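You operate a simulated robot arm through the tools that you are given. There is no shell and no other tool.

You run a simulated robot arm. Do the job below in one go: nothing can be reset, and whatever is moved stays where it is left.

## Task
Put both wilted plants in the shade tray and slide the green cover over.
Fine: slide the cover right off the tray to put them in. Where these are worked on the way, their far stop is far enough and under half their travel is too little: green cover.

Only the result counts: the job must be done as asked and must still hold three seconds after the hand-in. Knocking over, shifting, dropping, spilling or breaking anything else fails it. A push-on lid holds only when it is set on centred and level and pressed home; a screw cap is set on level and turned clockwise until tight.

## Robot
A 7-joint arm with a two-finger parallel gripper, fixed in place. Base frame: the origin is at the foot of the arm, x ahead of it, y to its left, z up; the work surface is at about z = 74. Readings come in cm, rad, newtons and seconds.
Its first joint turns from -2.601 to 2.601 rad. Payload 3.43 kg.
Tool frame: the origin (TCP) lies between the finger pads and is the grasp point; the fingertips stand 3 cm ahead of it; z points along the fingers, y is the line along which they close. Largest opening 9.4 cm; finger width 2.8, thickness 1; the body of the gripper, 5 by 9.6 cm, starts 5.5 cm behind the TCP.
Orientation is told as [roll, pitch, yaw] about the base's x, y, z axes, in that order, counted from this pose: with the fingers straight down and closing along the base's y, the tool's x points along the base's -x, its y along +y and its z along -z.

## Interface
- The arm moves only by the tool drive_tool. Its argument "steps" is a list of rows, each a list of 7 numbers: the shift along the tool's x, y, z in units of 400 mm (1.0 is 400 mm), then the turn, a rotation vector about the tool's x, y, z in units of 180 degrees (1.0 is 180 degrees), then the closure in counts, from 0 (fully open) to 255 (shut). In form: [[tx, ty, tz, wx, wy, wz, fingers], ...]. A call has 1 to 20 rows; each row is the pose to reach, as a shift and turn from the pose commanded when the call began, along the tool's axes at that moment. A call with a number of a shift or a turn outside -1 to 1 is refused whole. A row lasts 0.2 s, in which the tool goes at most 5 cm and 0.15 rad; a call with a longer step from one row to the next is refused whole, and so is a gripper value outside its range. A pose out of reach is approached as far as the arm can. The call stops where the force on the tool passes 40 N (or 10 N more than at its start, if that is more) or the arm is blocked; 0.2 s more then pass. Each finger travels about 4.5 cm/s and halts on what it meets, pressing with about 42 N; the grip force reading is that of the motor and also rises with nothing between the fingers. The clock runs only during rows and for 0.2 s after the last one: add rows that repeat a pose to give the fingers time. It gives the time, the measured TCP pose, the force on the tool (base axes), the opening and the grip force at its end, in the units of the frame above (readings bear some noise), with the torque about the TCP (base axes, N m) and any sound that the robot's microphone picked up.
- Cameras (640 x 400 px; columns grow to the right, rows downward): "scene" is fixed at [22.53, -50.42, 136.05]; the picture's right is [0.82, -0.57, 0.00], its down [-0.13, -0.18, -0.98] and it looks along [0.55, 0.80, -0.22] (base axes); focal length 359 px, centre (320, 200). "wrist" rides on the gripper at [7.6, 1.4, -10.2] in the tool frame; the picture's right is [-0.18, 0.98, 0.00], its down [-0.75, -0.14, -0.64] and it looks along [-0.63, -0.12, 0.77] (tool axes); focal length 243 px, centre (320, 200). There is no depth. A picture from a camera that has moved, and an enlarged one, comes with that camera's place and axes in the base frame and with its lens. The place of the scene camera against the robot may be out by one fixed shift of up to 1.2 cm in any direction.
- camera(camera): a new picture of that camera. The clock stands still meanwhile.
- enlarge(camera, box): a new picture of the part [left, top, right, bottom] of that camera's present view, enlarged. The clock stands still meanwhile.
- finish_job(): hands the job in; it is judged then, once.

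Places have to be worked out from the pictures, the camera data and where the tool is seen. Open the gripper and draw the arm clear of the work before you hand the job in, unless the task says otherwise.

The tools are called after "Call:" as name(argument=value, ...) on one line, values as JSON. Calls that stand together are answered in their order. drive_tool: Moves the arm, as the interface text tells. Its arguments: {"type":"object","properties":{"steps":{"type":"array","items":{"type":"array","items":{"type":"number"}}}},"required":["steps"]} The other tools are called the same way: camera (camera) takes a picture; enlarge (camera, box) takes an enlarged picture of a part of a camera's view; finish_job () hands the job in.

At the start:

```text
time_s: 0.0
position: [77.34, 61.46, 124.51]
tool_rot: [-0.001, -0.002, 0.001]
ft_force: [-0.1, 0.0, 0.3]
ft_torque: [0.04, -0.01, -0.01]
finger_gap: 9.41
grip_force: 0.0
```

scene: 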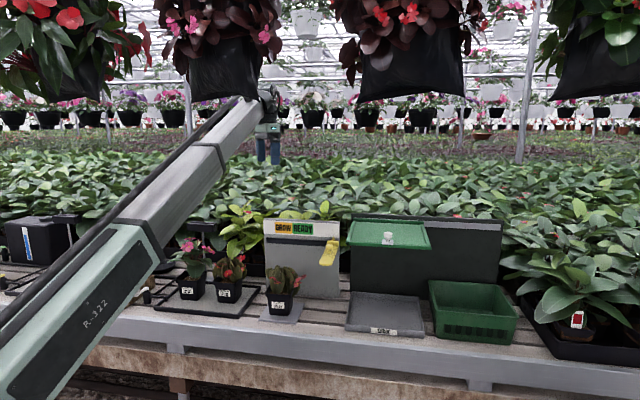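
wrist: 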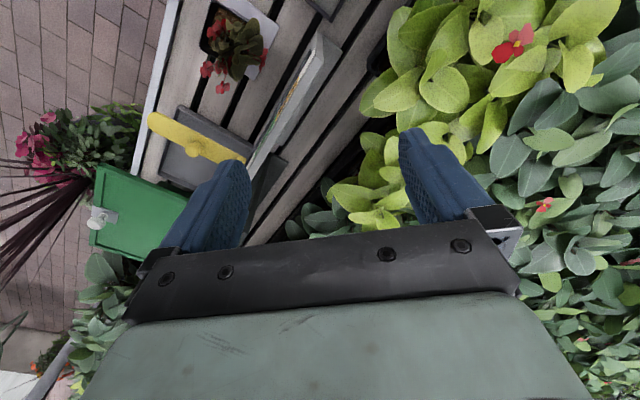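

The scene shows a row of pots, a box with a lever, a green cover on a dark backboard, a gray tray labelled something, and a green crate. I'll enlarge the work areas to tell them apart.

Call:
enlarge(camera="scene", box=[140, 200, 340, 325])

Call:
enlarge(camera="scene", box=[330, 200, 530, 350])

Call:
enlarge(camera="wrist", box=[80, 0, 360, 280])

Call:
enlarge(camera="scene", box=[0, 200, 200, 325])

```text
3.20 times, centred on (240, 262) of scene
camera zoom: at [22.53, -50.42, 136.05], right [0.82, -0.57, 0.0], down [-0.13, -0.18, -0.98], along [0.55, 0.8, -0.22], focal length 1148 px, centre (576, 0)
```

zoom: 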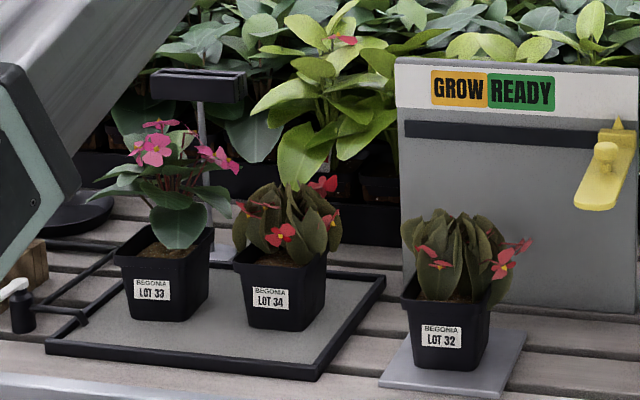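

```text
2.67 times, centred on (430, 275) of scene
camera zoom: at [22.53, -50.42, 136.05], right [0.82, -0.57, 0.0], down [-0.13, -0.18, -0.98], along [0.55, 0.8, -0.22], focal length 957 px, centre (27, 0)
```

zoom: 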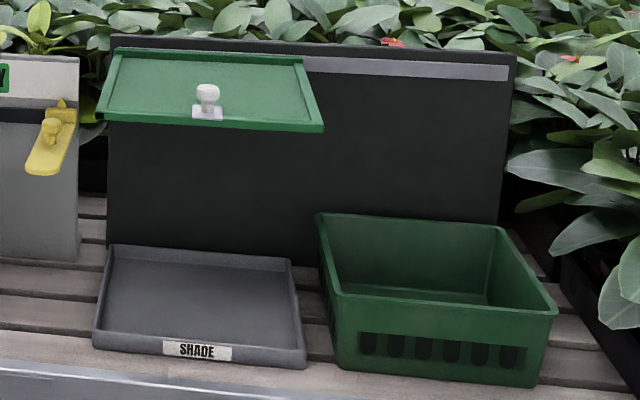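

```text
1.43 times, centred on (220, 140) of wrist
camera zoom: at [69.86, 62.78, 134.67], right [0.18, 0.98, 0.0], down [0.75, -0.14, 0.64], along [0.63, -0.12, -0.77], focal length 347 px, centre (463, 286)
```

zoom: 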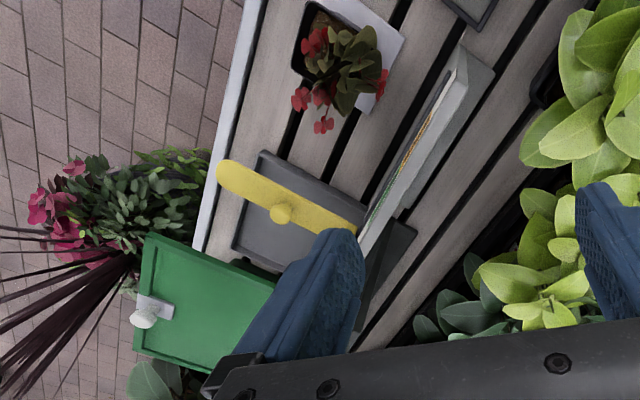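

```text
3.20 times, centred on (100, 262) of scene
camera zoom: at [22.53, -50.42, 136.05], right [0.82, -0.57, 0.0], down [-0.13, -0.18, -0.98], along [0.55, 0.8, -0.22], focal length 1148 px, centre (1024, 0)
```

zoom: 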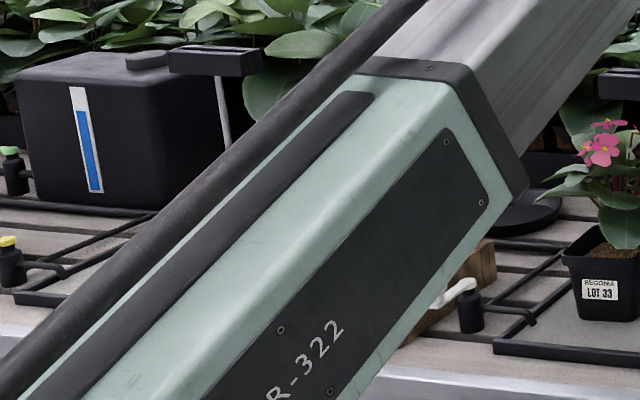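

The gray tray is labelled SHADE. The green cover sits on a rail above it with a white knob, and the rail runs on to the right. LOT 34 and LOT 32 look wilted and LOT 33 looks healthy. I'll pull the arm back and turn it 45° to line up with the bench, so I can survey with the wrist camera.

Call:
drive_tool(steps=[[0.07, -0.05, 0.02, 0, 0, -0.03, 0], [0.14, -0.1, 0.04, 0, 0, -0.06, 0], [0.21, -0.15, 0.06, 0, 0, -0.09, 0], [0.28, -0.2, 0.08, 0, 0, -0.125, 0], [0.35, -0.25, 0.1, 0, 0, -0.16, 0], [0.42, -0.3, 0.12, 0, 0, -0.19, 0], [0.49, -0.35, 0.14, 0, 0, -0.22, 0], [0.56, -0.41, 0.16, 0, 0, -0.25, 0], [0.56, -0.41, 0.16, 0, 0, -0.25, 0]])

Call:
camera(camera="wrist")

Call:
camera(camera="scene")

```text
time_s: 1.3
position: [63.63, 51.71, 118.1]
tool_rot: [0.006, -0.026, 0.517]
ft_force: [0.6, 0.9, -2.5]
ft_torque: [0.0, -0.07, -0.05]
finger_gap: 9.39
grip_force: 0.1
out of reach, approached as far as the arm can: row 3, 4, 5, 6
stopped in row 6: the force on the tool passed its limit at 47 N (the readings are from after the stop); the commanded pose is now the measured one
```

```text
taken
camera wrist: at [56.25, 48.97, 128.12], right [-0.32, 0.95, 0.01], down [0.71, 0.24, 0.66], along [0.62, 0.22, -0.75], focal length 243 px, centre (320, 200)
```

wrist: 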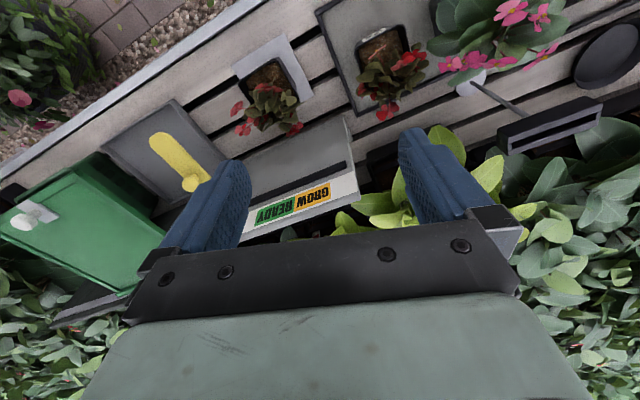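

```text
taken
```

scene: 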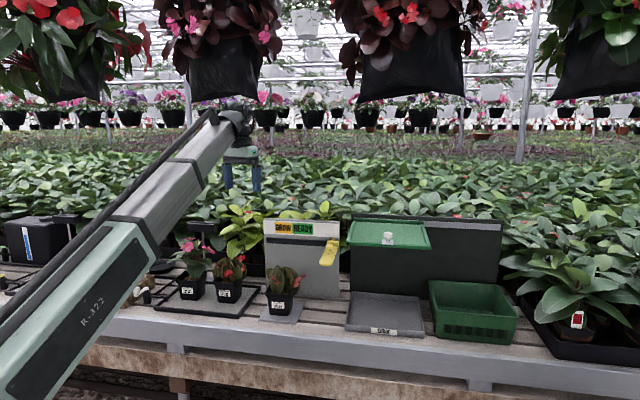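

The move stopped partway, probably near a joint limit this high up or from motion load, because the force reading is now low. I'll go on more slowly, down and back toward the robot.

Call:
drive_tool(steps=[[0.02, 0.0, 0.05, 0, 0, -0.01, 0], [0.07, 0.0, 0.1, 0, 0, -0.025, 0], [0.13, 0.0, 0.15, 0, 0, -0.04, 0], [0.19, 0.01, 0.19, 0, 0, -0.055, 0], [0.25, 0.015, 0.22, 0, 0, -0.07, 0], [0.3, 0.02, 0.25, 0, 0, -0.085, 0], [0.32, 0.02, 0.25, 0, 0, -0.085, 0], [0.32, 0.02, 0.25, 0, 0, -0.085, 0]])

Call:
camera(camera="wrist")

Call:
camera(camera="scene")

```text
time_s: 3.1
position: [52.41, 46.09, 107.71]
tool_rot: [-0.002, -0.025, 0.784]
ft_force: [-0.9, 0.2, 0.6]
ft_torque: [0.02, -0.01, 0.03]
finger_gap: 9.39
grip_force: 0.0
```

```text
taken
camera wrist: at [45.92, 41.56, 117.84], right [-0.56, 0.83, 0.0], down [0.62, 0.42, 0.66], along [0.54, 0.37, -0.75], focal length 243 px, centre (320, 200)
```

wrist: 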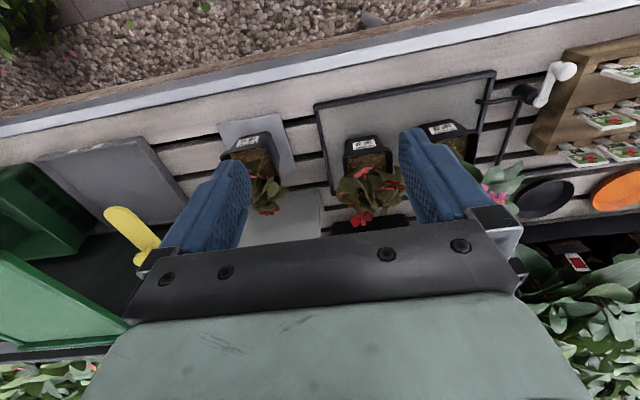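

```text
taken
```

scene: 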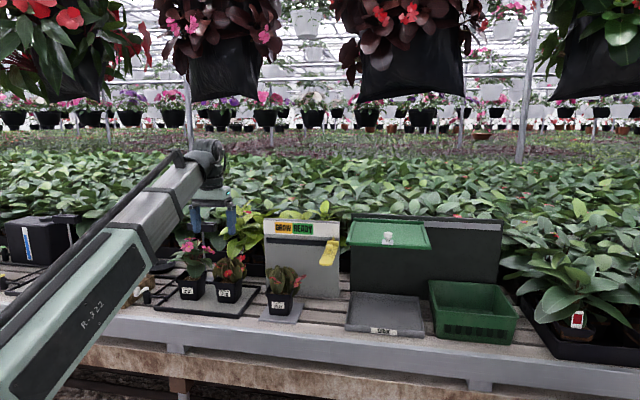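

From the pictures, the bench runs at 45° in the base frame. I'll enlarge the pot area to measure the pots and the gap between LOT 33 and LOT 34.

Call:
enlarge(camera="wrist", box=[200, 60, 520, 240])

Call:
enlarge(camera="scene", box=[0, 220, 240, 360])

Call:
enlarge(camera="scene", box=[170, 235, 310, 325])

```text
2.00 times, centred on (360, 150) of wrist
camera zoom: at [45.92, 41.56, 117.84], right [-0.56, 0.83, 0.0], down [0.62, 0.42, 0.66], along [0.54, 0.37, -0.75], focal length 485 px, centre (240, 300)
```

zoom: 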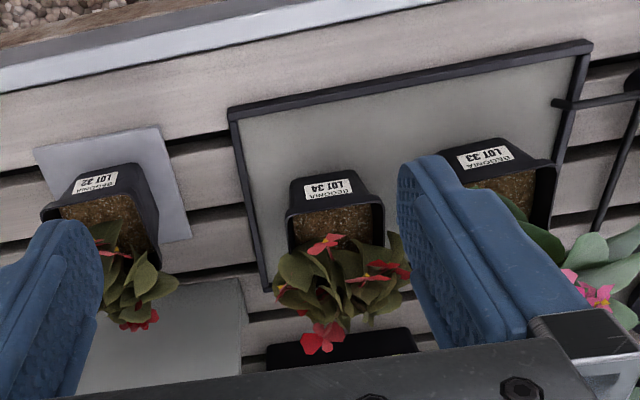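

```text
2.67 times, centred on (120, 290) of scene
camera zoom: at [22.53, -50.42, 136.05], right [0.82, -0.57, 0.0], down [-0.13, -0.18, -0.98], along [0.55, 0.8, -0.22], focal length 957 px, centre (853, -40)
```

zoom: 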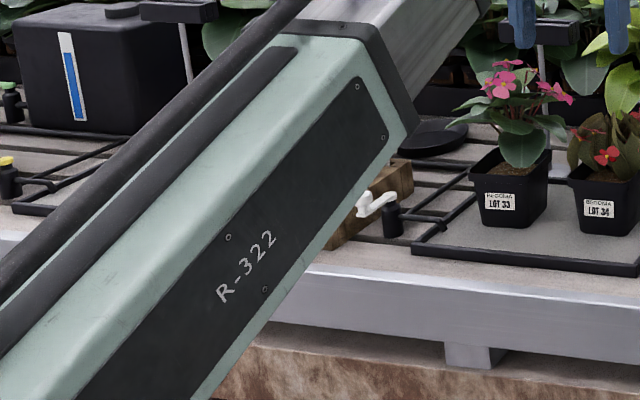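

```text
4.44 times, centred on (240, 280) of scene
camera zoom: at [22.53, -50.42, 136.05], right [0.82, -0.57, 0.0], down [-0.13, -0.18, -0.98], along [0.55, 0.8, -0.22], focal length 1595 px, centre (676, -156)
```

zoom: 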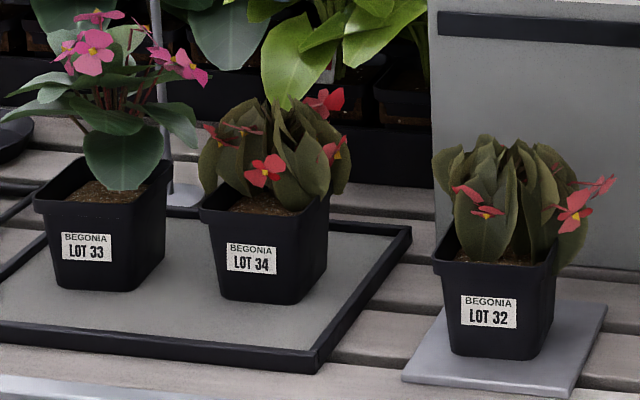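

Measured in bench coordinates, where n is outward and l is to the right:

| Item | Position |
|---|---|
| LOT 34 | n≈88, l≈-1 |
| LOT 32 | n≈83, l≈19.5 |
| Shade tray | n 76 to 94, l 40 to 63 |
| Cover knob | n≈78.5, l≈53, z≈104 |

The pots are about 8 cm wide at the rim. I'll move sideways to look at the cover and tray up close.

Call:
drive_tool(steps=[[0.01, -0.06, -0.01, 0, 0, 0, 0], [0.02, -0.14, -0.02, 0, 0, 0, 0], [0.03, -0.22, -0.03, 0, 0, 0, 0], [0.04, -0.3, -0.04, 0, 0, 0, 0], [0.05, -0.38, -0.05, 0, 0, 0, 0], [0.06, -0.46, -0.06, 0, 0, 0, 0], [0.07, -0.54, -0.07, 0, 0, 0, 0], [0.08, -0.62, -0.08, 0, 0, 0, 0], [0.09, -0.7, -0.09, 0, 0, 0, 0], [0.09, -0.78, -0.1, 0, 0, 0, 0], [0.09, -0.86, -0.1, 0, 0, 0, 0], [0.09, -0.93, -0.1, 0, 0, 0, 0], [0.09, -0.98, -0.1, 0, 0, 0, 0], [0.09, -0.98, -0.1, 0, 0, 0, 0]])

Call:
camera(camera="wrist")

Call:
camera(camera="scene")

```text
time_s: 6.1
position: [77.44, 15.84, 111.78]
tool_rot: [-0.002, -0.023, 0.783]
ft_force: [0.4, -1.5, 0.0]
ft_torque: [0.02, -0.02, 0.03]
finger_gap: 9.38
grip_force: 0.0
```

```text
taken
camera wrist: at [70.98, 11.31, 121.74], right [-0.56, 0.83, 0.0], down [0.62, 0.42, 0.66], along [0.54, 0.37, -0.75], focal length 243 px, centre (320, 200)
```

wrist: 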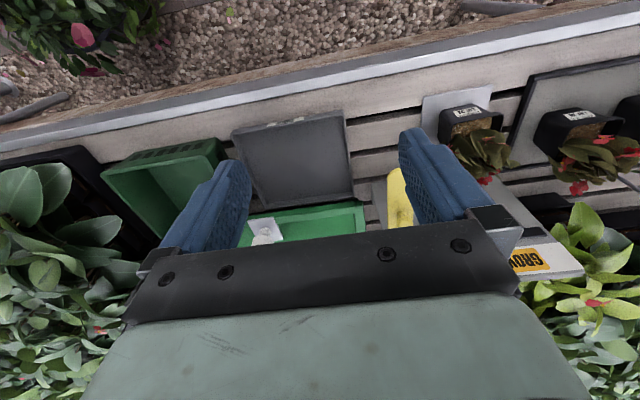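

```text
taken
```

scene: 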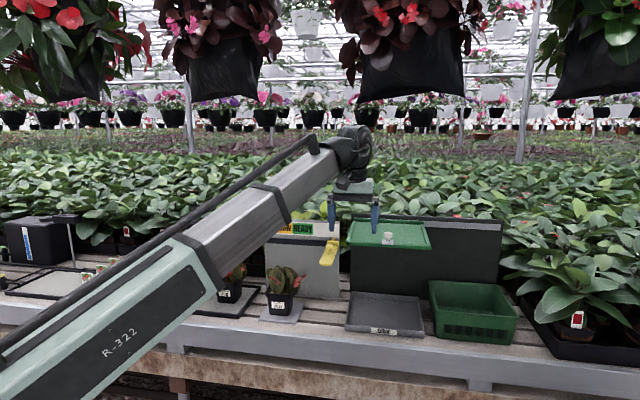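

I'll enlarge the knob and cover to pin down where the knob sits.

Call:
enlarge(camera="wrist", box=[200, 180, 400, 260])

Call:
enlarge(camera="scene", box=[310, 170, 520, 300])

```text
3.20 times, centred on (300, 220) of wrist
camera zoom: at [70.98, 11.31, 121.74], right [-0.56, 0.83, 0.0], down [0.62, 0.42, 0.66], along [0.54, 0.37, -0.75], focal length 776 px, centre (384, 136)
```

zoom: 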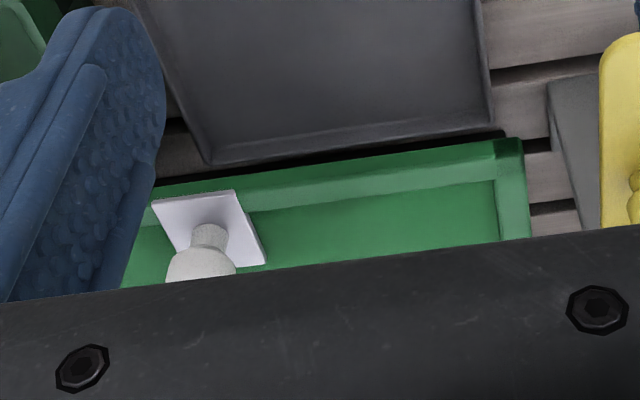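

```text
3.05 times, centred on (415, 235) of scene
camera zoom: at [22.53, -50.42, 136.05], right [0.82, -0.57, 0.0], down [-0.13, -0.18, -0.98], along [0.55, 0.8, -0.22], focal length 1094 px, centre (30, 93)
```

zoom: 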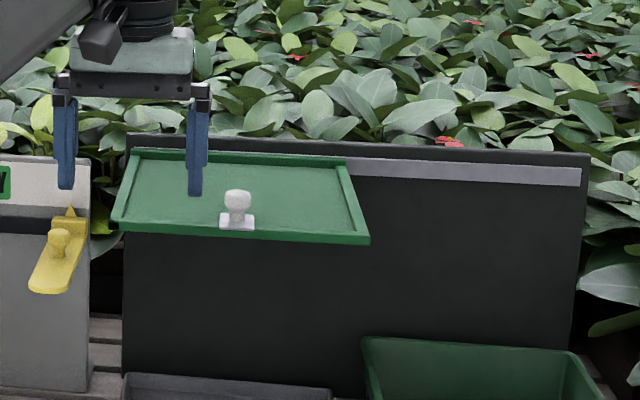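

Combining both cameras, the knob is at about (92, 17.8), with its head at z≈103.5 to 105.5. The cover top is at z≈102. I'll tilt the tool 35° outward for more reach and move in front of and above the knob with the fingers partly closed.

Call:
drive_tool(steps=[[-0.02, -0.04, -0.005, 0, -0.032, 0, 30], [-0.04, -0.08, -0.01, 0, -0.064, 0, 60], [-0.06, -0.12, -0.015, 0, -0.097, 0, 90], [-0.08, -0.15, -0.02, 0, -0.13, 0, 106], [-0.1, -0.19, -0.025, 0, -0.162, 0, 106], [-0.125, -0.225, -0.03, 0, -0.194, 0, 106], [-0.125, -0.225, -0.03, 0, -0.194, 0, 106], [-0.125, -0.225, -0.03, 0, -0.194, 0, 106]])

Call:
camera(camera="wrist")

Call:
enlarge(camera="scene", box=[310, 150, 520, 280])

```text
time_s: 7.9
position: [87.48, 13.06, 113.11]
tool_rot: [-0.001, -0.632, 0.786]
ft_force: [-0.7, -0.1, -0.2]
ft_torque: [-0.03, 0.0, -0.03]
finger_gap: 5.48
grip_force: 0.0
```

```text
taken
camera wrist: at [77.72, 5.36, 116.84], right [-0.59, 0.8, 0.11], down [0.26, 0.06, 0.96], along [0.77, 0.6, -0.24], focal length 243 px, centre (320, 200)
```

wrist: 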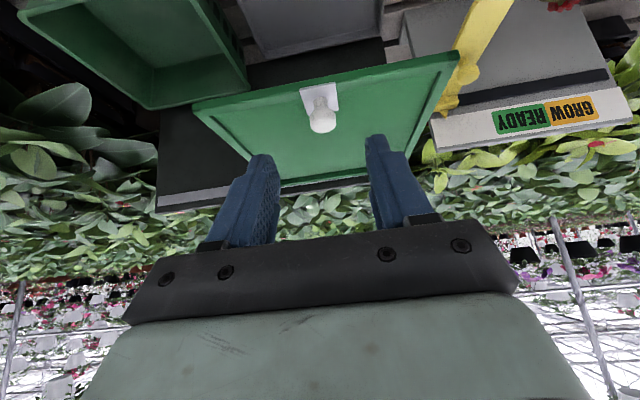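

```text
3.05 times, centred on (415, 215) of scene
camera zoom: at [22.53, -50.42, 136.05], right [0.82, -0.57, 0.0], down [-0.13, -0.18, -0.98], along [0.55, 0.8, -0.22], focal length 1094 px, centre (30, 154)
```

zoom: 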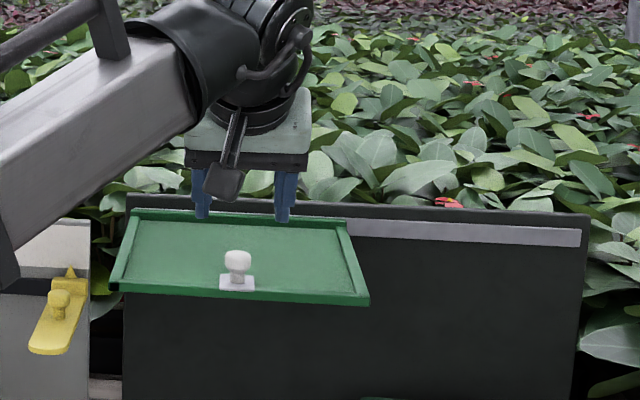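

The knob reads (92.2, 17.9), which agrees, and the tool is already in line with it. I'll advance along the tool axis so the fingers straddle the knob.

Call:
drive_tool(steps=[[-0.002, 0, 0.04, 0, 0, 0, 106], [-0.004, 0, 0.08, 0, 0, 0, 106], [-0.006, 0, 0.12, 0, 0, 0, 106], [-0.008, 0, 0.16, 0, 0, 0, 106], [-0.01, 0, 0.19, 0, 0, 0, 106], [-0.011, 0, 0.218, 0, 0, 0, 106], [-0.011, 0, 0.218, 0, 0, 0, 106]])

Call:
camera(camera="wrist")

Call:
enlarge(camera="scene", box=[330, 190, 450, 265])

```text
time_s: 9.5
position: [91.06, 16.78, 106.31]
tool_rot: [-0.002, -0.634, 0.786]
ft_force: [0.0, -0.2, -0.4]
ft_torque: [0.01, 0.01, 0.02]
finger_gap: 5.46
grip_force: 0.1
```

```text
taken
camera wrist: at [81.51, 9.17, 110.09], right [-0.59, 0.8, 0.11], down [0.26, 0.06, 0.96], along [0.77, 0.59, -0.24], focal length 243 px, centre (320, 200)
```

wrist: 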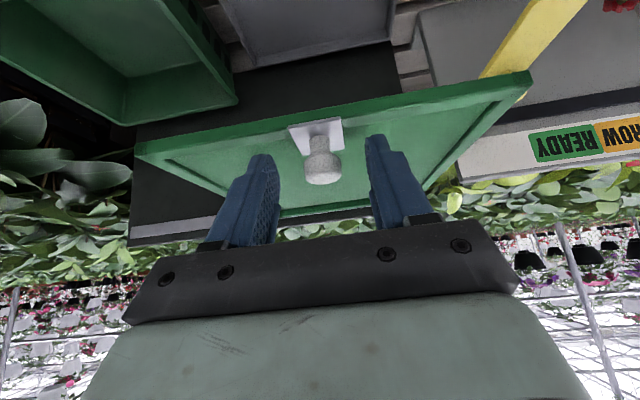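

```text
5.33 times, centred on (390, 228) of scene
camera zoom: at [22.53, -50.42, 136.05], right [0.82, -0.57, 0.0], down [-0.13, -0.18, -0.98], along [0.55, 0.8, -0.22], focal length 1914 px, centre (-53, 53)
```

zoom: 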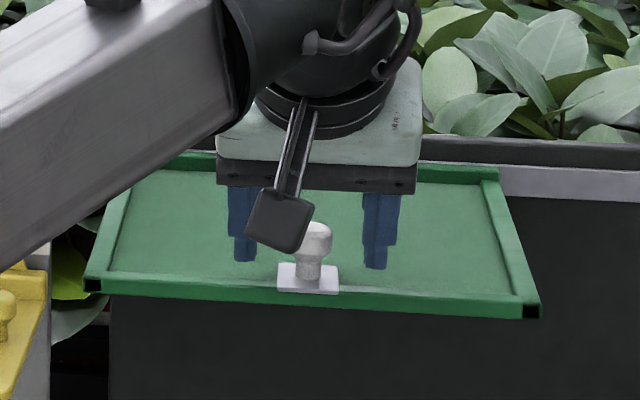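

The fingers are on either side of the knob. I'll narrow them to a loose cage and push the cover right along the rail, slowly at first to see how it resists.

Call:
drive_tool(steps=[[0, 0, 0, 0, 0, 0, 135], [0, 0, 0, 0, 0, 0, 160], [0, 0, 0, 0, 0, 0, 160], [0, -0.025, 0, 0, 0, 0, 160], [0, -0.05, 0, 0, 0, 0, 160], [0, -0.075, 0, 0, 0, 0, 160], [0, -0.1, 0, 0, 0, 0, 160], [0, -0.125, 0, 0, 0, 0, 160], [0, -0.15, 0, 0, 0, 0, 160]])

Call:
camera(camera="scene")

Call:
camera(camera="wrist")

```text
time_s: 11.5
position: [95.37, 12.59, 106.34]
tool_rot: [-0.001, -0.632, 0.784]
ft_force: [-0.1, 1.1, 1.1]
ft_torque: [-0.03, 0.03, 0.01]
finger_gap: 3.52
grip_force: 0.1
```

```text
taken
```

scene: 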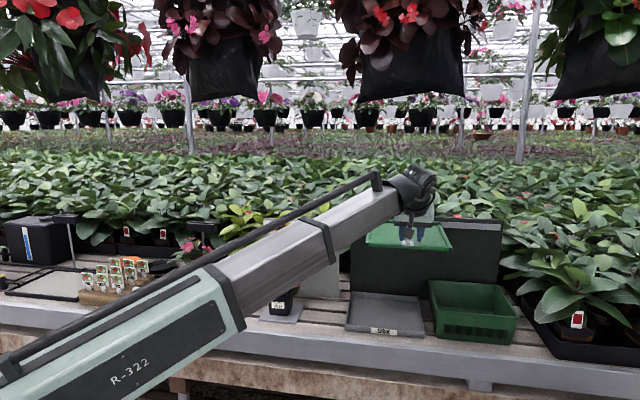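

```text
taken
camera wrist: at [85.79, 4.95, 110.01], right [-0.59, 0.8, 0.11], down [0.26, 0.06, 0.96], along [0.77, 0.59, -0.24], focal length 243 px, centre (320, 200)
```

wrist: 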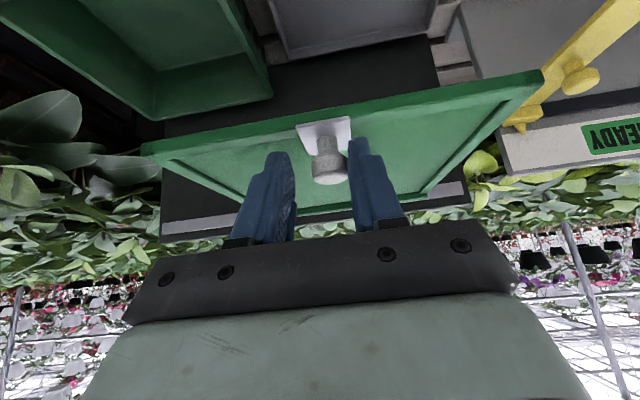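

The cover slides with very little force. I'll keep pushing right toward its far stop.

Call:
drive_tool(steps=[[0, -0.03, 0, 0, 0, 0, 160], [0, -0.07, 0, 0, 0, 0, 160], [0, -0.11, 0, 0, 0, 0, 160], [0, -0.15, 0, 0, 0, 0, 160], [0, -0.19, 0, 0, 0, 0, 160], [0, -0.23, 0, 0, 0, 0, 160], [0, -0.27, 0, 0, 0, 0, 160], [0, -0.31, 0, 0, 0, 0, 160], [0, -0.35, 0, 0, 0, 0, 160], [0, -0.35, 0, 0, 0, 0, 160]])

Call:
camera(camera="scene")

Call:
camera(camera="wrist")

```text
time_s: 13.7
position: [105.16, 2.78, 106.44]
tool_rot: [-0.001, -0.633, 0.784]
ft_force: [-0.2, 0.3, -0.9]
ft_torque: [0.01, 0.04, 0.01]
finger_gap: 3.51
grip_force: 0.0
```

```text
taken
```

scene: 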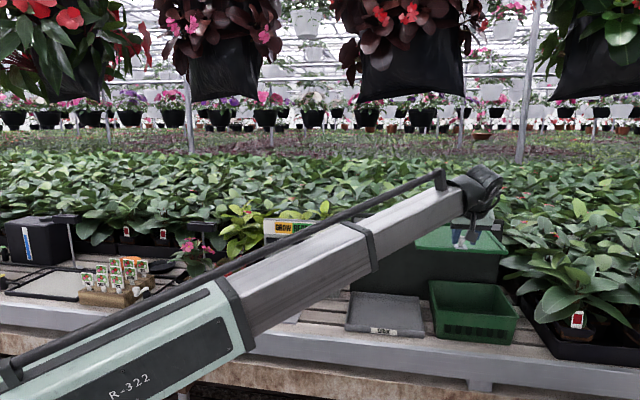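

```text
taken
camera wrist: at [95.59, -4.9, 110.05], right [-0.59, 0.8, 0.11], down [0.26, 0.06, 0.96], along [0.77, 0.59, -0.24], focal length 243 px, centre (320, 200)
```

wrist: 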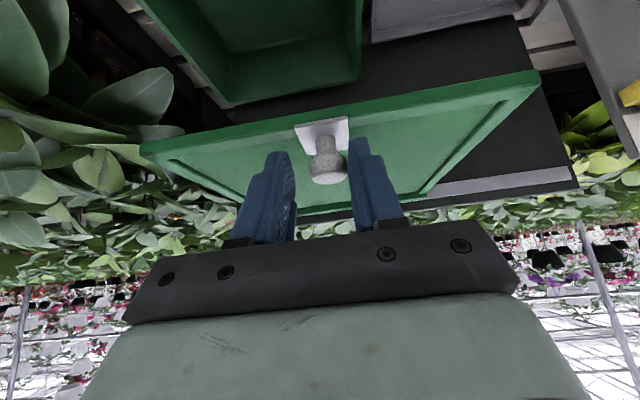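

The cover has moved about 19 cm and its left edge is near l≈61. I'll push on toward the stop in small steps.

Call:
drive_tool(steps=[[0, -0.025, 0, 0, 0, 0, 160], [0, -0.05, 0, 0, 0, 0, 160], [0, -0.075, 0, 0, 0, 0, 160], [0, -0.1, 0, 0, 0, 0, 160], [0, -0.125, 0, 0, 0, 0, 160], [0, -0.15, 0, 0, 0, 0, 160], [0, -0.15, 0, 0, 0, 0, 160]])

Call:
camera(camera="scene")

Call:
camera(camera="wrist")

```text
time_s: 15.3
position: [109.33, -1.38, 106.55]
tool_rot: [0.0, -0.633, 0.785]
ft_force: [-8.5, 7.4, -2.1]
ft_torque: [0.07, 0.16, 0.27]
finger_gap: 4.13
grip_force: 5.7
```

```text
taken
```

scene: 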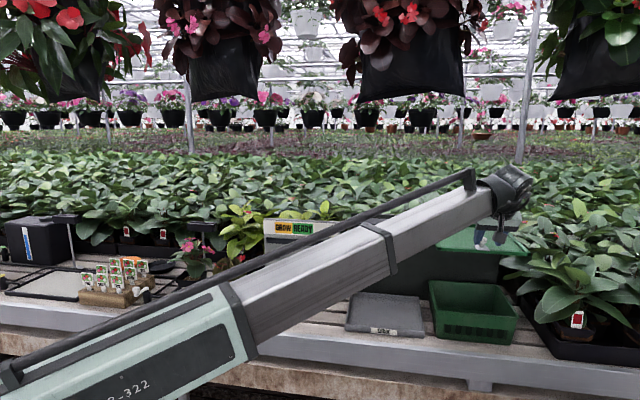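

```text
taken
camera wrist: at [99.79, -9.18, 110.15], right [-0.59, 0.8, 0.11], down [0.26, 0.06, 0.96], along [0.76, 0.6, -0.24], focal length 243 px, centre (320, 200)
```

wrist: 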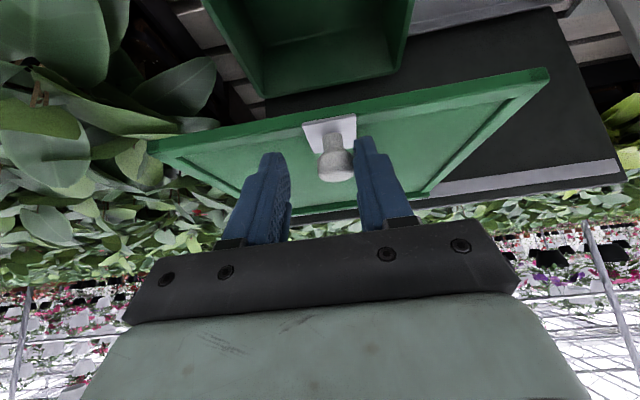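

The cover has reached its right stop: it pushes back with about 11 N and the knob is at l≈77.6. I'll ease off and pull the fingers back along the tool axis.

Call:
drive_tool(steps=[[0, 0.02, 0, 0, 0, 0, 160], [0, 0.02, 0, 0, 0, 0, 130], [0, 0.02, -0.05, 0, 0, 0, 110], [0, 0.02, -0.1, 0, 0, 0, 100], [0, 0.02, -0.16, 0, 0, 0, 60], [0, 0.02, -0.22, 0, 0, 0, 20], [0, 0.1, -0.24, 0, 0, 0, 0], [0, 0.2, -0.25, 0, 0, 0, 0], [0, 0.3, -0.25, 0, 0, 0, 0], [0, 0.4, -0.25, 0, 0, 0, 0], [0, 0.5, -0.25, 0, 0, 0, 0], [0, 0.6, -0.25, 0, 0, 0, 0], [0, 0.7, -0.25, 0, 0, 0, 0], [0, 0.8, -0.25, 0, 0, 0, 0], [0, 0.8, -0.25, 0, 0, 0, 0]])

Call:
camera(camera="scene")

Call:
camera(camera="wrist")

```text
time_s: 18.5
position: [82.68, 16.9, 114.53]
tool_rot: [-0.003, -0.634, 0.784]
ft_force: [0.1, 0.1, -0.6]
ft_torque: [0.01, 0.01, 0.02]
finger_gap: 9.4
grip_force: 0.2
```

```text
taken
```

scene: 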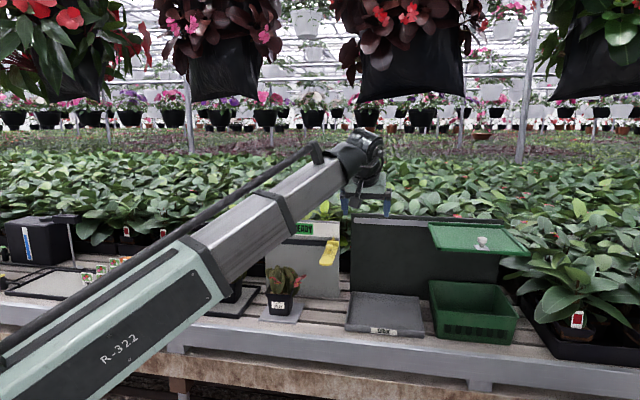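

```text
taken
camera wrist: at [73.07, 9.35, 118.18], right [-0.59, 0.8, 0.11], down [0.26, 0.06, 0.96], along [0.77, 0.59, -0.24], focal length 243 px, centre (320, 200)
```

wrist: 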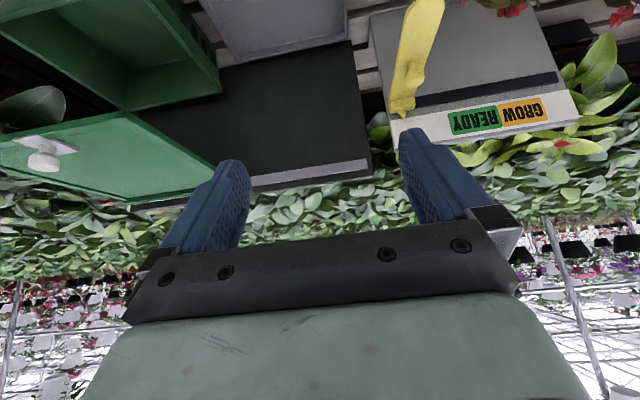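

The cover is parked at the right, clear of the tray. I'll go over to LOT 32, tilt to 45°, and line up on the approach axis in front of it. I'll stay clear of the yellow lever, whose tip is near n≈80, l≈35, z≈93.

Call:
drive_tool(steps=[[0, 0.08, 0, 0, 0, 0, 0], [0, 0.18, 0, 0, 0, 0, 0], [0, 0.28, 0, 0, 0, 0, 0], [0, 0.38, 0, 0, 0, 0, 0], [0, 0.48, 0, 0, 0, 0, 0], [0, 0.58, 0, 0, 0, 0, 0], [0.03, 0.65, 0.03, 0, -0.01, 0, 0], [0.09, 0.675, 0.1, 0, -0.02, 0, 0], [0.15, 0.675, 0.17, 0, -0.03, 0, 0], [0.21, 0.675, 0.24, 0, -0.04, 0, 0], [0.27, 0.675, 0.3, 0, -0.048, 0, 0], [0.33, 0.675, 0.36, 0, -0.048, 0, 0], [0.367, 0.675, 0.398, 0, -0.048, 0, 0], [0.367, 0.675, 0.398, 0, -0.048, 0, 0]])

Call:
camera(camera="wrist")

Call:
camera(camera="scene")

```text
time_s: 21.5
position: [62.0, 34.27, 92.9]
tool_rot: [-0.003, -0.786, 0.784]
ft_force: [-0.5, -0.7, 0.3]
ft_torque: [0.0, 0.01, -0.03]
finger_gap: 9.36
grip_force: 0.0
```

```text
taken
camera wrist: at [52.05, 26.31, 94.59], right [-0.6, 0.79, 0.13], down [0.15, -0.04, 0.99], along [0.78, 0.61, -0.1], focal length 243 px, centre (320, 200)
```

wrist: 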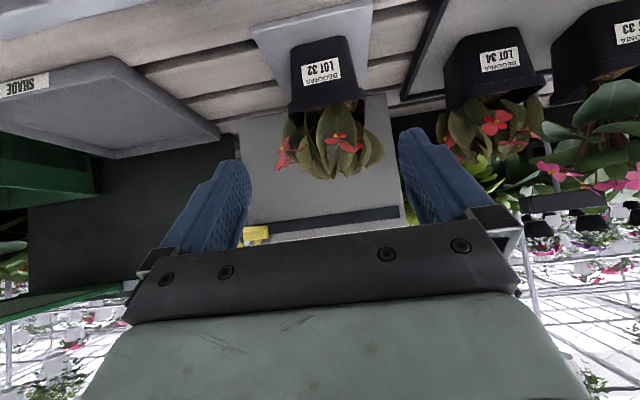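

```text
taken
```

scene: 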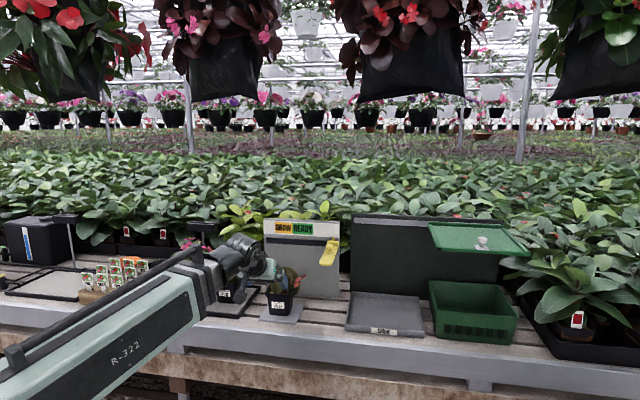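

Call:
enlarge(camera="wrist", box=[230, 0, 430, 200])

```text
2.00 times, centred on (330, 100) of wrist
camera zoom: at [52.05, 26.31, 94.59], right [-0.6, 0.79, 0.13], down [0.15, -0.04, 0.99], along [0.78, 0.61, -0.1], focal length 485 px, centre (300, 400)
```

zoom: 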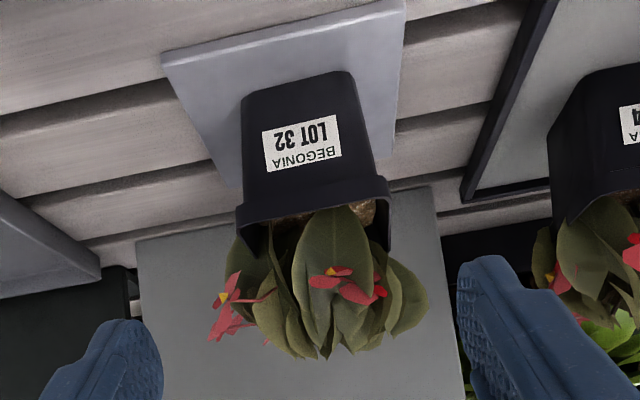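

LOT 32's pot is centred at l≈19.4, n≈82.7, so it's in line with the tool. I'll advance 13 cm along the tool axis and check before closing in.

Call:
drive_tool(steps=[[0, 0.003, 0.06, 0, 0, 0, 0], [0, 0.003, 0.12, 0, 0, 0, 0], [0, 0.003, 0.18, 0, 0, 0, 0], [0, 0.003, 0.23, 0, 0, 0, 0], [0, 0.003, 0.28, 0, 0, 0, 0], [0, 0.003, 0.32, 0, 0, 0, 0], [0, 0.003, 0.32, 0, 0, 0, 0]])

Call:
camera(camera="wrist")

Call:
enlarge(camera="scene", box=[200, 220, 360, 330])

```text
time_s: 23.1
position: [68.4, 40.75, 83.85]
tool_rot: [-0.005, -0.784, 0.785]
ft_force: [0.2, 0.1, 0.2]
ft_torque: [0.03, -0.01, 0.0]
finger_gap: 9.38
grip_force: 0.0
```

```text
taken
camera wrist: at [58.52, 32.87, 85.56], right [-0.6, 0.79, 0.13], down [0.15, -0.04, 0.99], along [0.78, 0.61, -0.1], focal length 243 px, centre (320, 200)
```

wrist: 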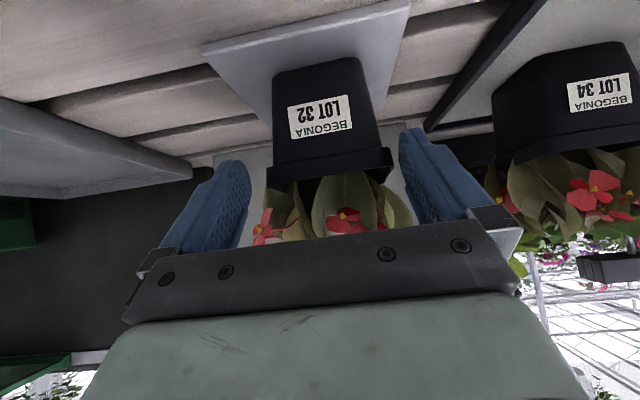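

```text
3.64 times, centred on (280, 275) of scene
camera zoom: at [22.53, -50.42, 136.05], right [0.82, -0.57, 0.0], down [-0.13, -0.18, -0.98], along [0.55, 0.8, -0.22], focal length 1305 px, centre (466, -73)
```

zoom: 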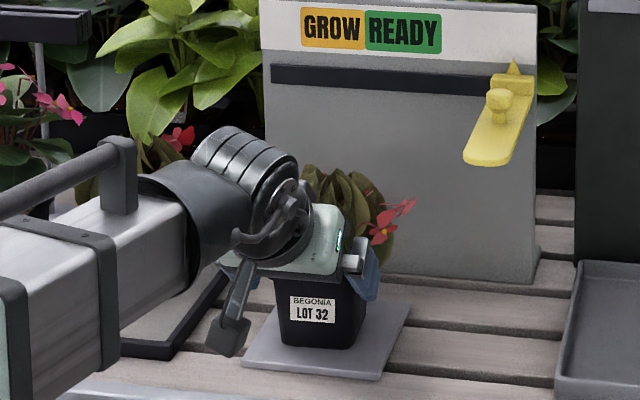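

The pot is centred between the fingers to within about 0.3 cm, with no contact. I'll advance the remaining 6.3 cm slowly.

Call:
drive_tool(steps=[[0, 0.006, 0.03, 0, 0, 0, 0], [0, 0.006, 0.06, 0, 0, 0, 0], [0, 0.006, 0.09, 0, 0, 0, 0], [0, 0.006, 0.12, 0, 0, 0, 0], [0, 0.006, 0.14, 0, 0, 0, 0], [0, 0.006, 0.158, 0, 0, 0, 0], [0, 0.006, 0.158, 0, 0, 0, 0]])

Call:
camera(camera="wrist")

Call:
enlarge(camera="scene", box=[200, 220, 360, 330])

```text
time_s: 24.7
position: [71.36, 44.27, 79.26]
tool_rot: [-0.003, -0.786, 0.785]
ft_force: [-0.1, 0.2, 0.5]
ft_torque: [0.0, 0.02, 0.01]
finger_gap: 9.39
grip_force: 0.1
```

```text
taken
camera wrist: at [61.49, 36.29, 81.06], right [-0.6, 0.79, 0.13], down [0.15, -0.04, 0.99], along [0.78, 0.61, -0.1], focal length 243 px, centre (320, 200)
```

wrist: 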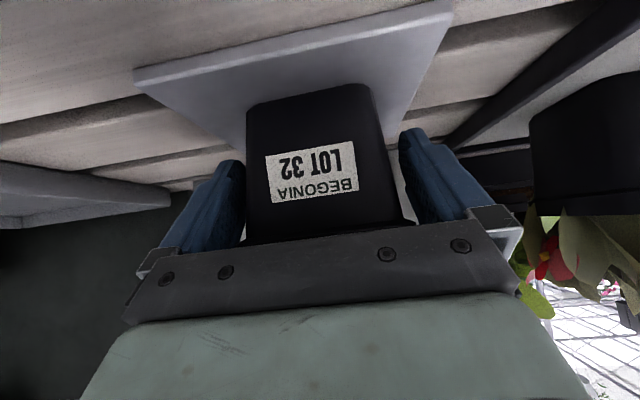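

```text
3.64 times, centred on (280, 275) of scene
camera zoom: at [22.53, -50.42, 136.05], right [0.82, -0.57, 0.0], down [-0.13, -0.18, -0.98], along [0.55, 0.8, -0.22], focal length 1305 px, centre (466, -73)
```

zoom: 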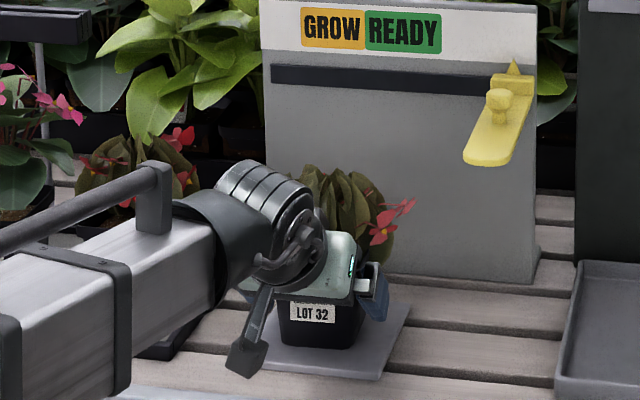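

There's no contact and the fingers straddle the pot. I'll close the grip.

Call:
drive_tool(steps=[[0, 0, 0, 0, 0, 0, 50], [0, 0, 0, 0, 0, 0, 100], [0, 0, 0, 0, 0, 0, 160], [0, 0, 0, 0, 0, 0, 255], [0, 0, 0, 0, 0, 0, 255], [0, 0, 0, 0, 0, 0, 255]])

Call:
camera(camera="wrist")

```text
time_s: 26.1
position: [71.28, 44.26, 79.3]
tool_rot: [-0.004, -0.784, 0.785]
ft_force: [0.2, 1.0, 0.9]
ft_torque: [-0.06, -0.09, 0.01]
finger_gap: 8.76
grip_force: 42.0
```

```text
taken
camera wrist: at [61.49, 36.29, 81.07], right [-0.6, 0.79, 0.13], down [0.15, -0.04, 0.99], along [0.78, 0.61, -0.1], focal length 243 px, centre (320, 200)
```

wrist: 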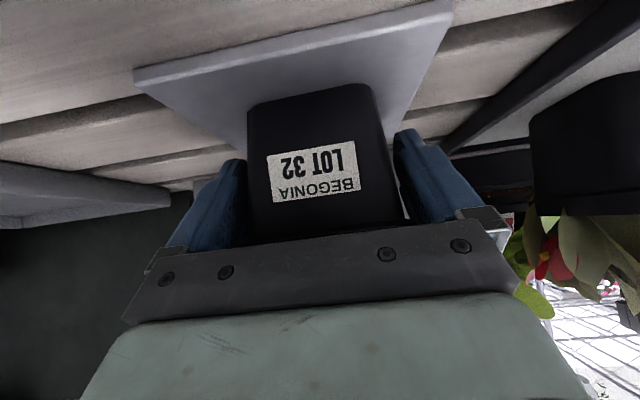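

The gap of 8.76 cm suggests the fingers are only catching the front corners of the rim, near the finger roots. I'll open, go straight up 4 cm, and take the rim at its middle with the fingertips instead.

Call:
drive_tool(steps=[[0, 0, 0, 0, 0, 0, 100], [0, 0, 0, 0, 0, 0, 0], [0, 0, 0, 0, 0, 0, 0], [-0.02, 0, -0.02, 0, 0, 0, 0], [-0.04, 0, -0.04, 0, 0, 0, 0], [-0.058, 0, -0.058, 0, 0, 0, 0], [-0.072, 0, -0.072, 0, 0, 0, 0], [-0.072, 0, -0.072, 0, 0, 0, 0]])

Call:
camera(camera="wrist")

Call:
enlarge(camera="scene", box=[200, 220, 360, 330])

```text
time_s: 27.9
position: [71.43, 44.14, 83.28]
tool_rot: [-0.002, -0.786, 0.785]
ft_force: [-0.4, -0.6, -0.2]
ft_torque: [-0.02, 0.02, -0.01]
finger_gap: 9.38
grip_force: 0.1
```

```text
taken
camera wrist: at [61.56, 36.22, 85.14], right [-0.6, 0.79, 0.13], down [0.15, -0.04, 0.99], along [0.78, 0.61, -0.1], focal length 243 px, centre (320, 200)
```

wrist: 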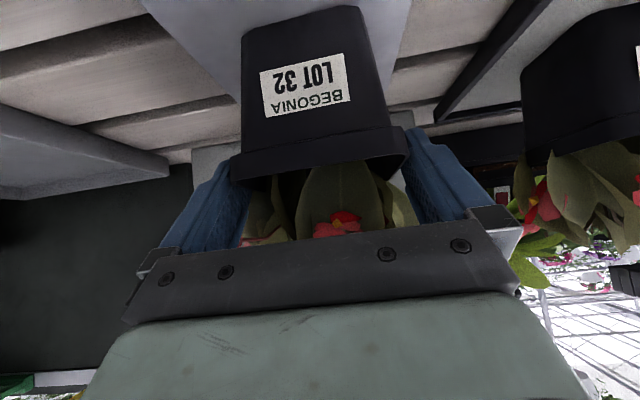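

```text
3.64 times, centred on (280, 275) of scene
camera zoom: at [22.53, -50.42, 136.05], right [0.82, -0.57, 0.0], down [-0.13, -0.18, -0.98], along [0.55, 0.8, -0.22], focal length 1305 px, centre (466, -73)
```

zoom: 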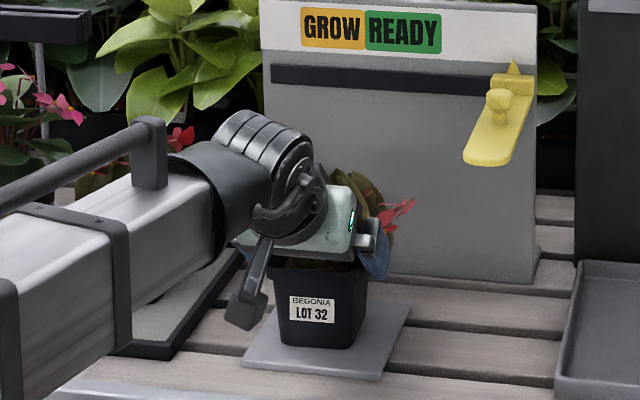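

The fingers are now level with the rim and there's no foliage force. I'll close on the rim.

Call:
drive_tool(steps=[[0, 0, 0, 0, 0, 0, 50], [0, 0, 0, 0, 0, 0, 100], [0, 0, 0, 0, 0, 0, 160], [0, 0, 0, 0, 0, 0, 255], [0, 0, 0, 0, 0, 0, 255], [0, 0, 0, 0, 0, 0, 255]])

Call:
camera(camera="wrist")

Call:
enlarge(camera="scene", box=[200, 220, 360, 330])

```text
time_s: 29.3
position: [71.53, 44.15, 83.36]
tool_rot: [-0.001, -0.786, 0.785]
ft_force: [-0.6, 1.2, 2.9]
ft_torque: [0.12, 0.1, 0.03]
finger_gap: 8.76
grip_force: 41.9
```

```text
taken
camera wrist: at [61.56, 36.22, 85.13], right [-0.6, 0.79, 0.13], down [0.15, -0.04, 0.99], along [0.78, 0.61, -0.1], focal length 243 px, centre (320, 200)
```

wrist: 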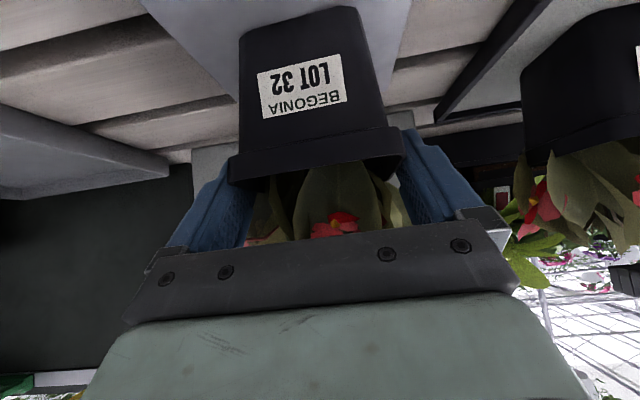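

```text
3.64 times, centred on (280, 275) of scene
camera zoom: at [22.53, -50.42, 136.05], right [0.82, -0.57, 0.0], down [-0.13, -0.18, -0.98], along [0.55, 0.8, -0.22], focal length 1305 px, centre (466, -73)
```

zoom: 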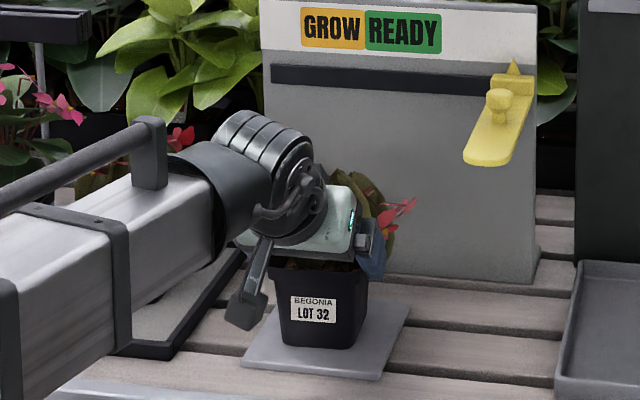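

The rim is 8.76 cm wide, and I now hold it near its middle. I'll lift 3 cm straight up and check that it hangs steady.

Call:
drive_tool(steps=[[-0.013, 0, -0.013, 0, 0, 0, 255], [-0.026, 0, -0.026, 0, 0, 0, 255], [-0.04, 0, -0.04, 0, 0, 0, 255], [-0.053, 0, -0.053, 0, 0, 0, 255], [-0.053, 0, -0.053, 0, 0, 0, 255]])

Call:
camera(camera="wrist")

Call:
enlarge(camera="scene", box=[200, 220, 360, 330])

```text
time_s: 30.5
position: [71.34, 44.19, 86.42]
tool_rot: [0.0, -0.783, 0.784]
ft_force: [1.0, -0.3, -1.8]
ft_torque: [-0.01, 0.03, 0.02]
finger_gap: 8.76
grip_force: 41.7
```

```text
taken
camera wrist: at [61.53, 36.21, 88.2], right [-0.6, 0.79, 0.13], down [0.16, -0.04, 0.99], along [0.78, 0.61, -0.1], focal length 243 px, centre (320, 200)
```

wrist: 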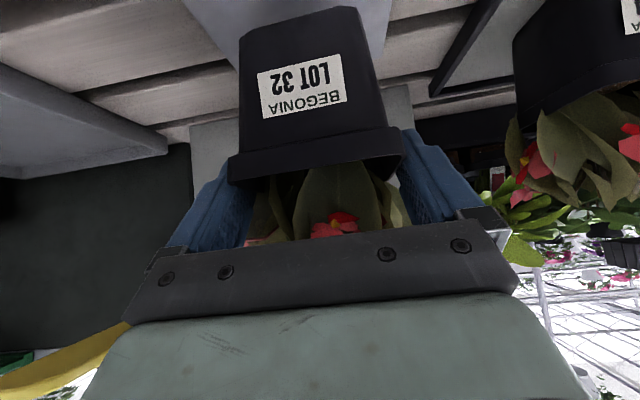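

```text
3.64 times, centred on (280, 275) of scene
camera zoom: at [22.53, -50.42, 136.05], right [0.82, -0.57, 0.0], down [-0.13, -0.18, -0.98], along [0.55, 0.8, -0.22], focal length 1305 px, centre (466, -73)
```

zoom: 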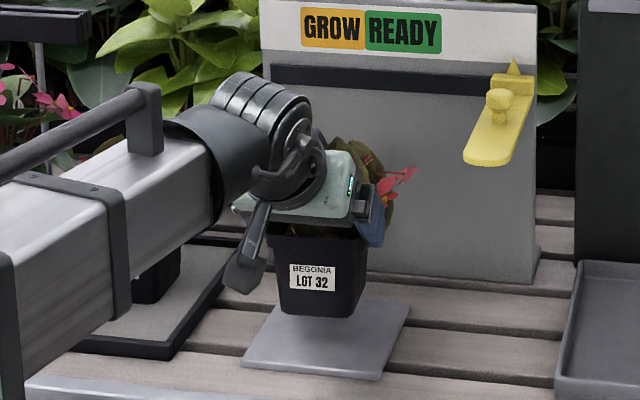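

The pot hangs level. I'll pull it back and up to n≈71, z≈98, in front of the lever, and carry it right to l≈58.

Call:
drive_tool(steps=[[0, 0, -0.06, 0, 0, 0, 255], [-0.005, 0, -0.14, 0, 0, 0, 255], [-0.01, 0, -0.22, 0, 0, 0, 255], [-0.013, 0, -0.3, 0, 0, 0, 255], [-0.016, 0, -0.37, 0, 0, 0, 255], [-0.016, -0.02, -0.394, 0, 0, 0, 255], [-0.016, -0.08, -0.394, 0, 0, 0, 255], [-0.016, -0.16, -0.394, 0, 0, 0, 255], [-0.016, -0.24, -0.394, 0, 0, 0, 255], [-0.016, -0.32, -0.394, 0, 0, 0, 255], [-0.016, -0.4, -0.394, 0, 0, 0, 255], [-0.016, -0.48, -0.394, 0, 0, 0, 255], [-0.016, -0.56, -0.394, 0, 0, 0, 255], [-0.016, -0.64, -0.394, 0, 0, 0, 255], [-0.016, -0.72, -0.394, 0, 0, 0, 255], [-0.016, -0.8, -0.394, 0, 0, 0, 255], [-0.016, -0.88, -0.394, 0, 0, 0, 255], [-0.016, -0.94, -0.394, 0, 0, 0, 255], [-0.016, -0.97, -0.394, 0, 0, 0, 255], [-0.016, -0.97, -0.394, 0, 0, 0, 255]])

Call:
camera(camera="wrist")

Call:
camera(camera="scene")

```text
time_s: 34.7
position: [91.23, 9.09, 98.05]
tool_rot: [-0.002, -0.785, 0.785]
ft_force: [0.4, -0.9, -2.6]
ft_torque: [-0.04, 0.03, 0.04]
finger_gap: 8.77
grip_force: 42.4
```

```text
taken
camera wrist: at [81.27, 1.1, 99.85], right [-0.6, 0.79, 0.13], down [0.15, -0.04, 0.99], along [0.78, 0.61, -0.1], focal length 243 px, centre (320, 200)
```

wrist: 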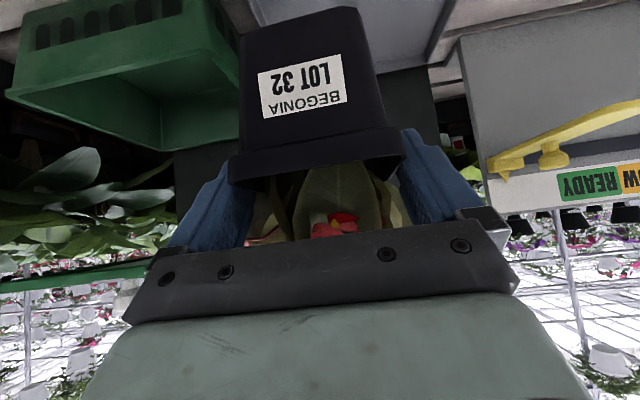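

```text
taken
```

scene: 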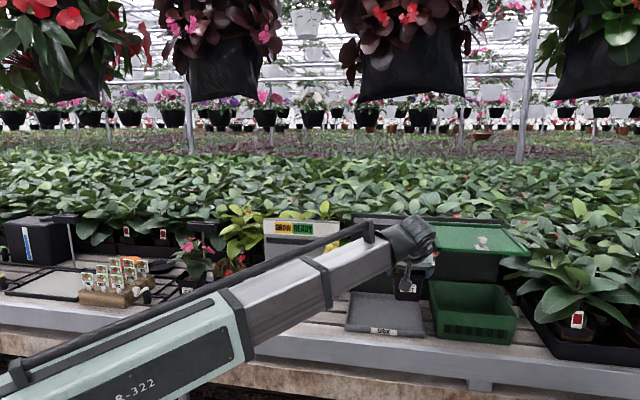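

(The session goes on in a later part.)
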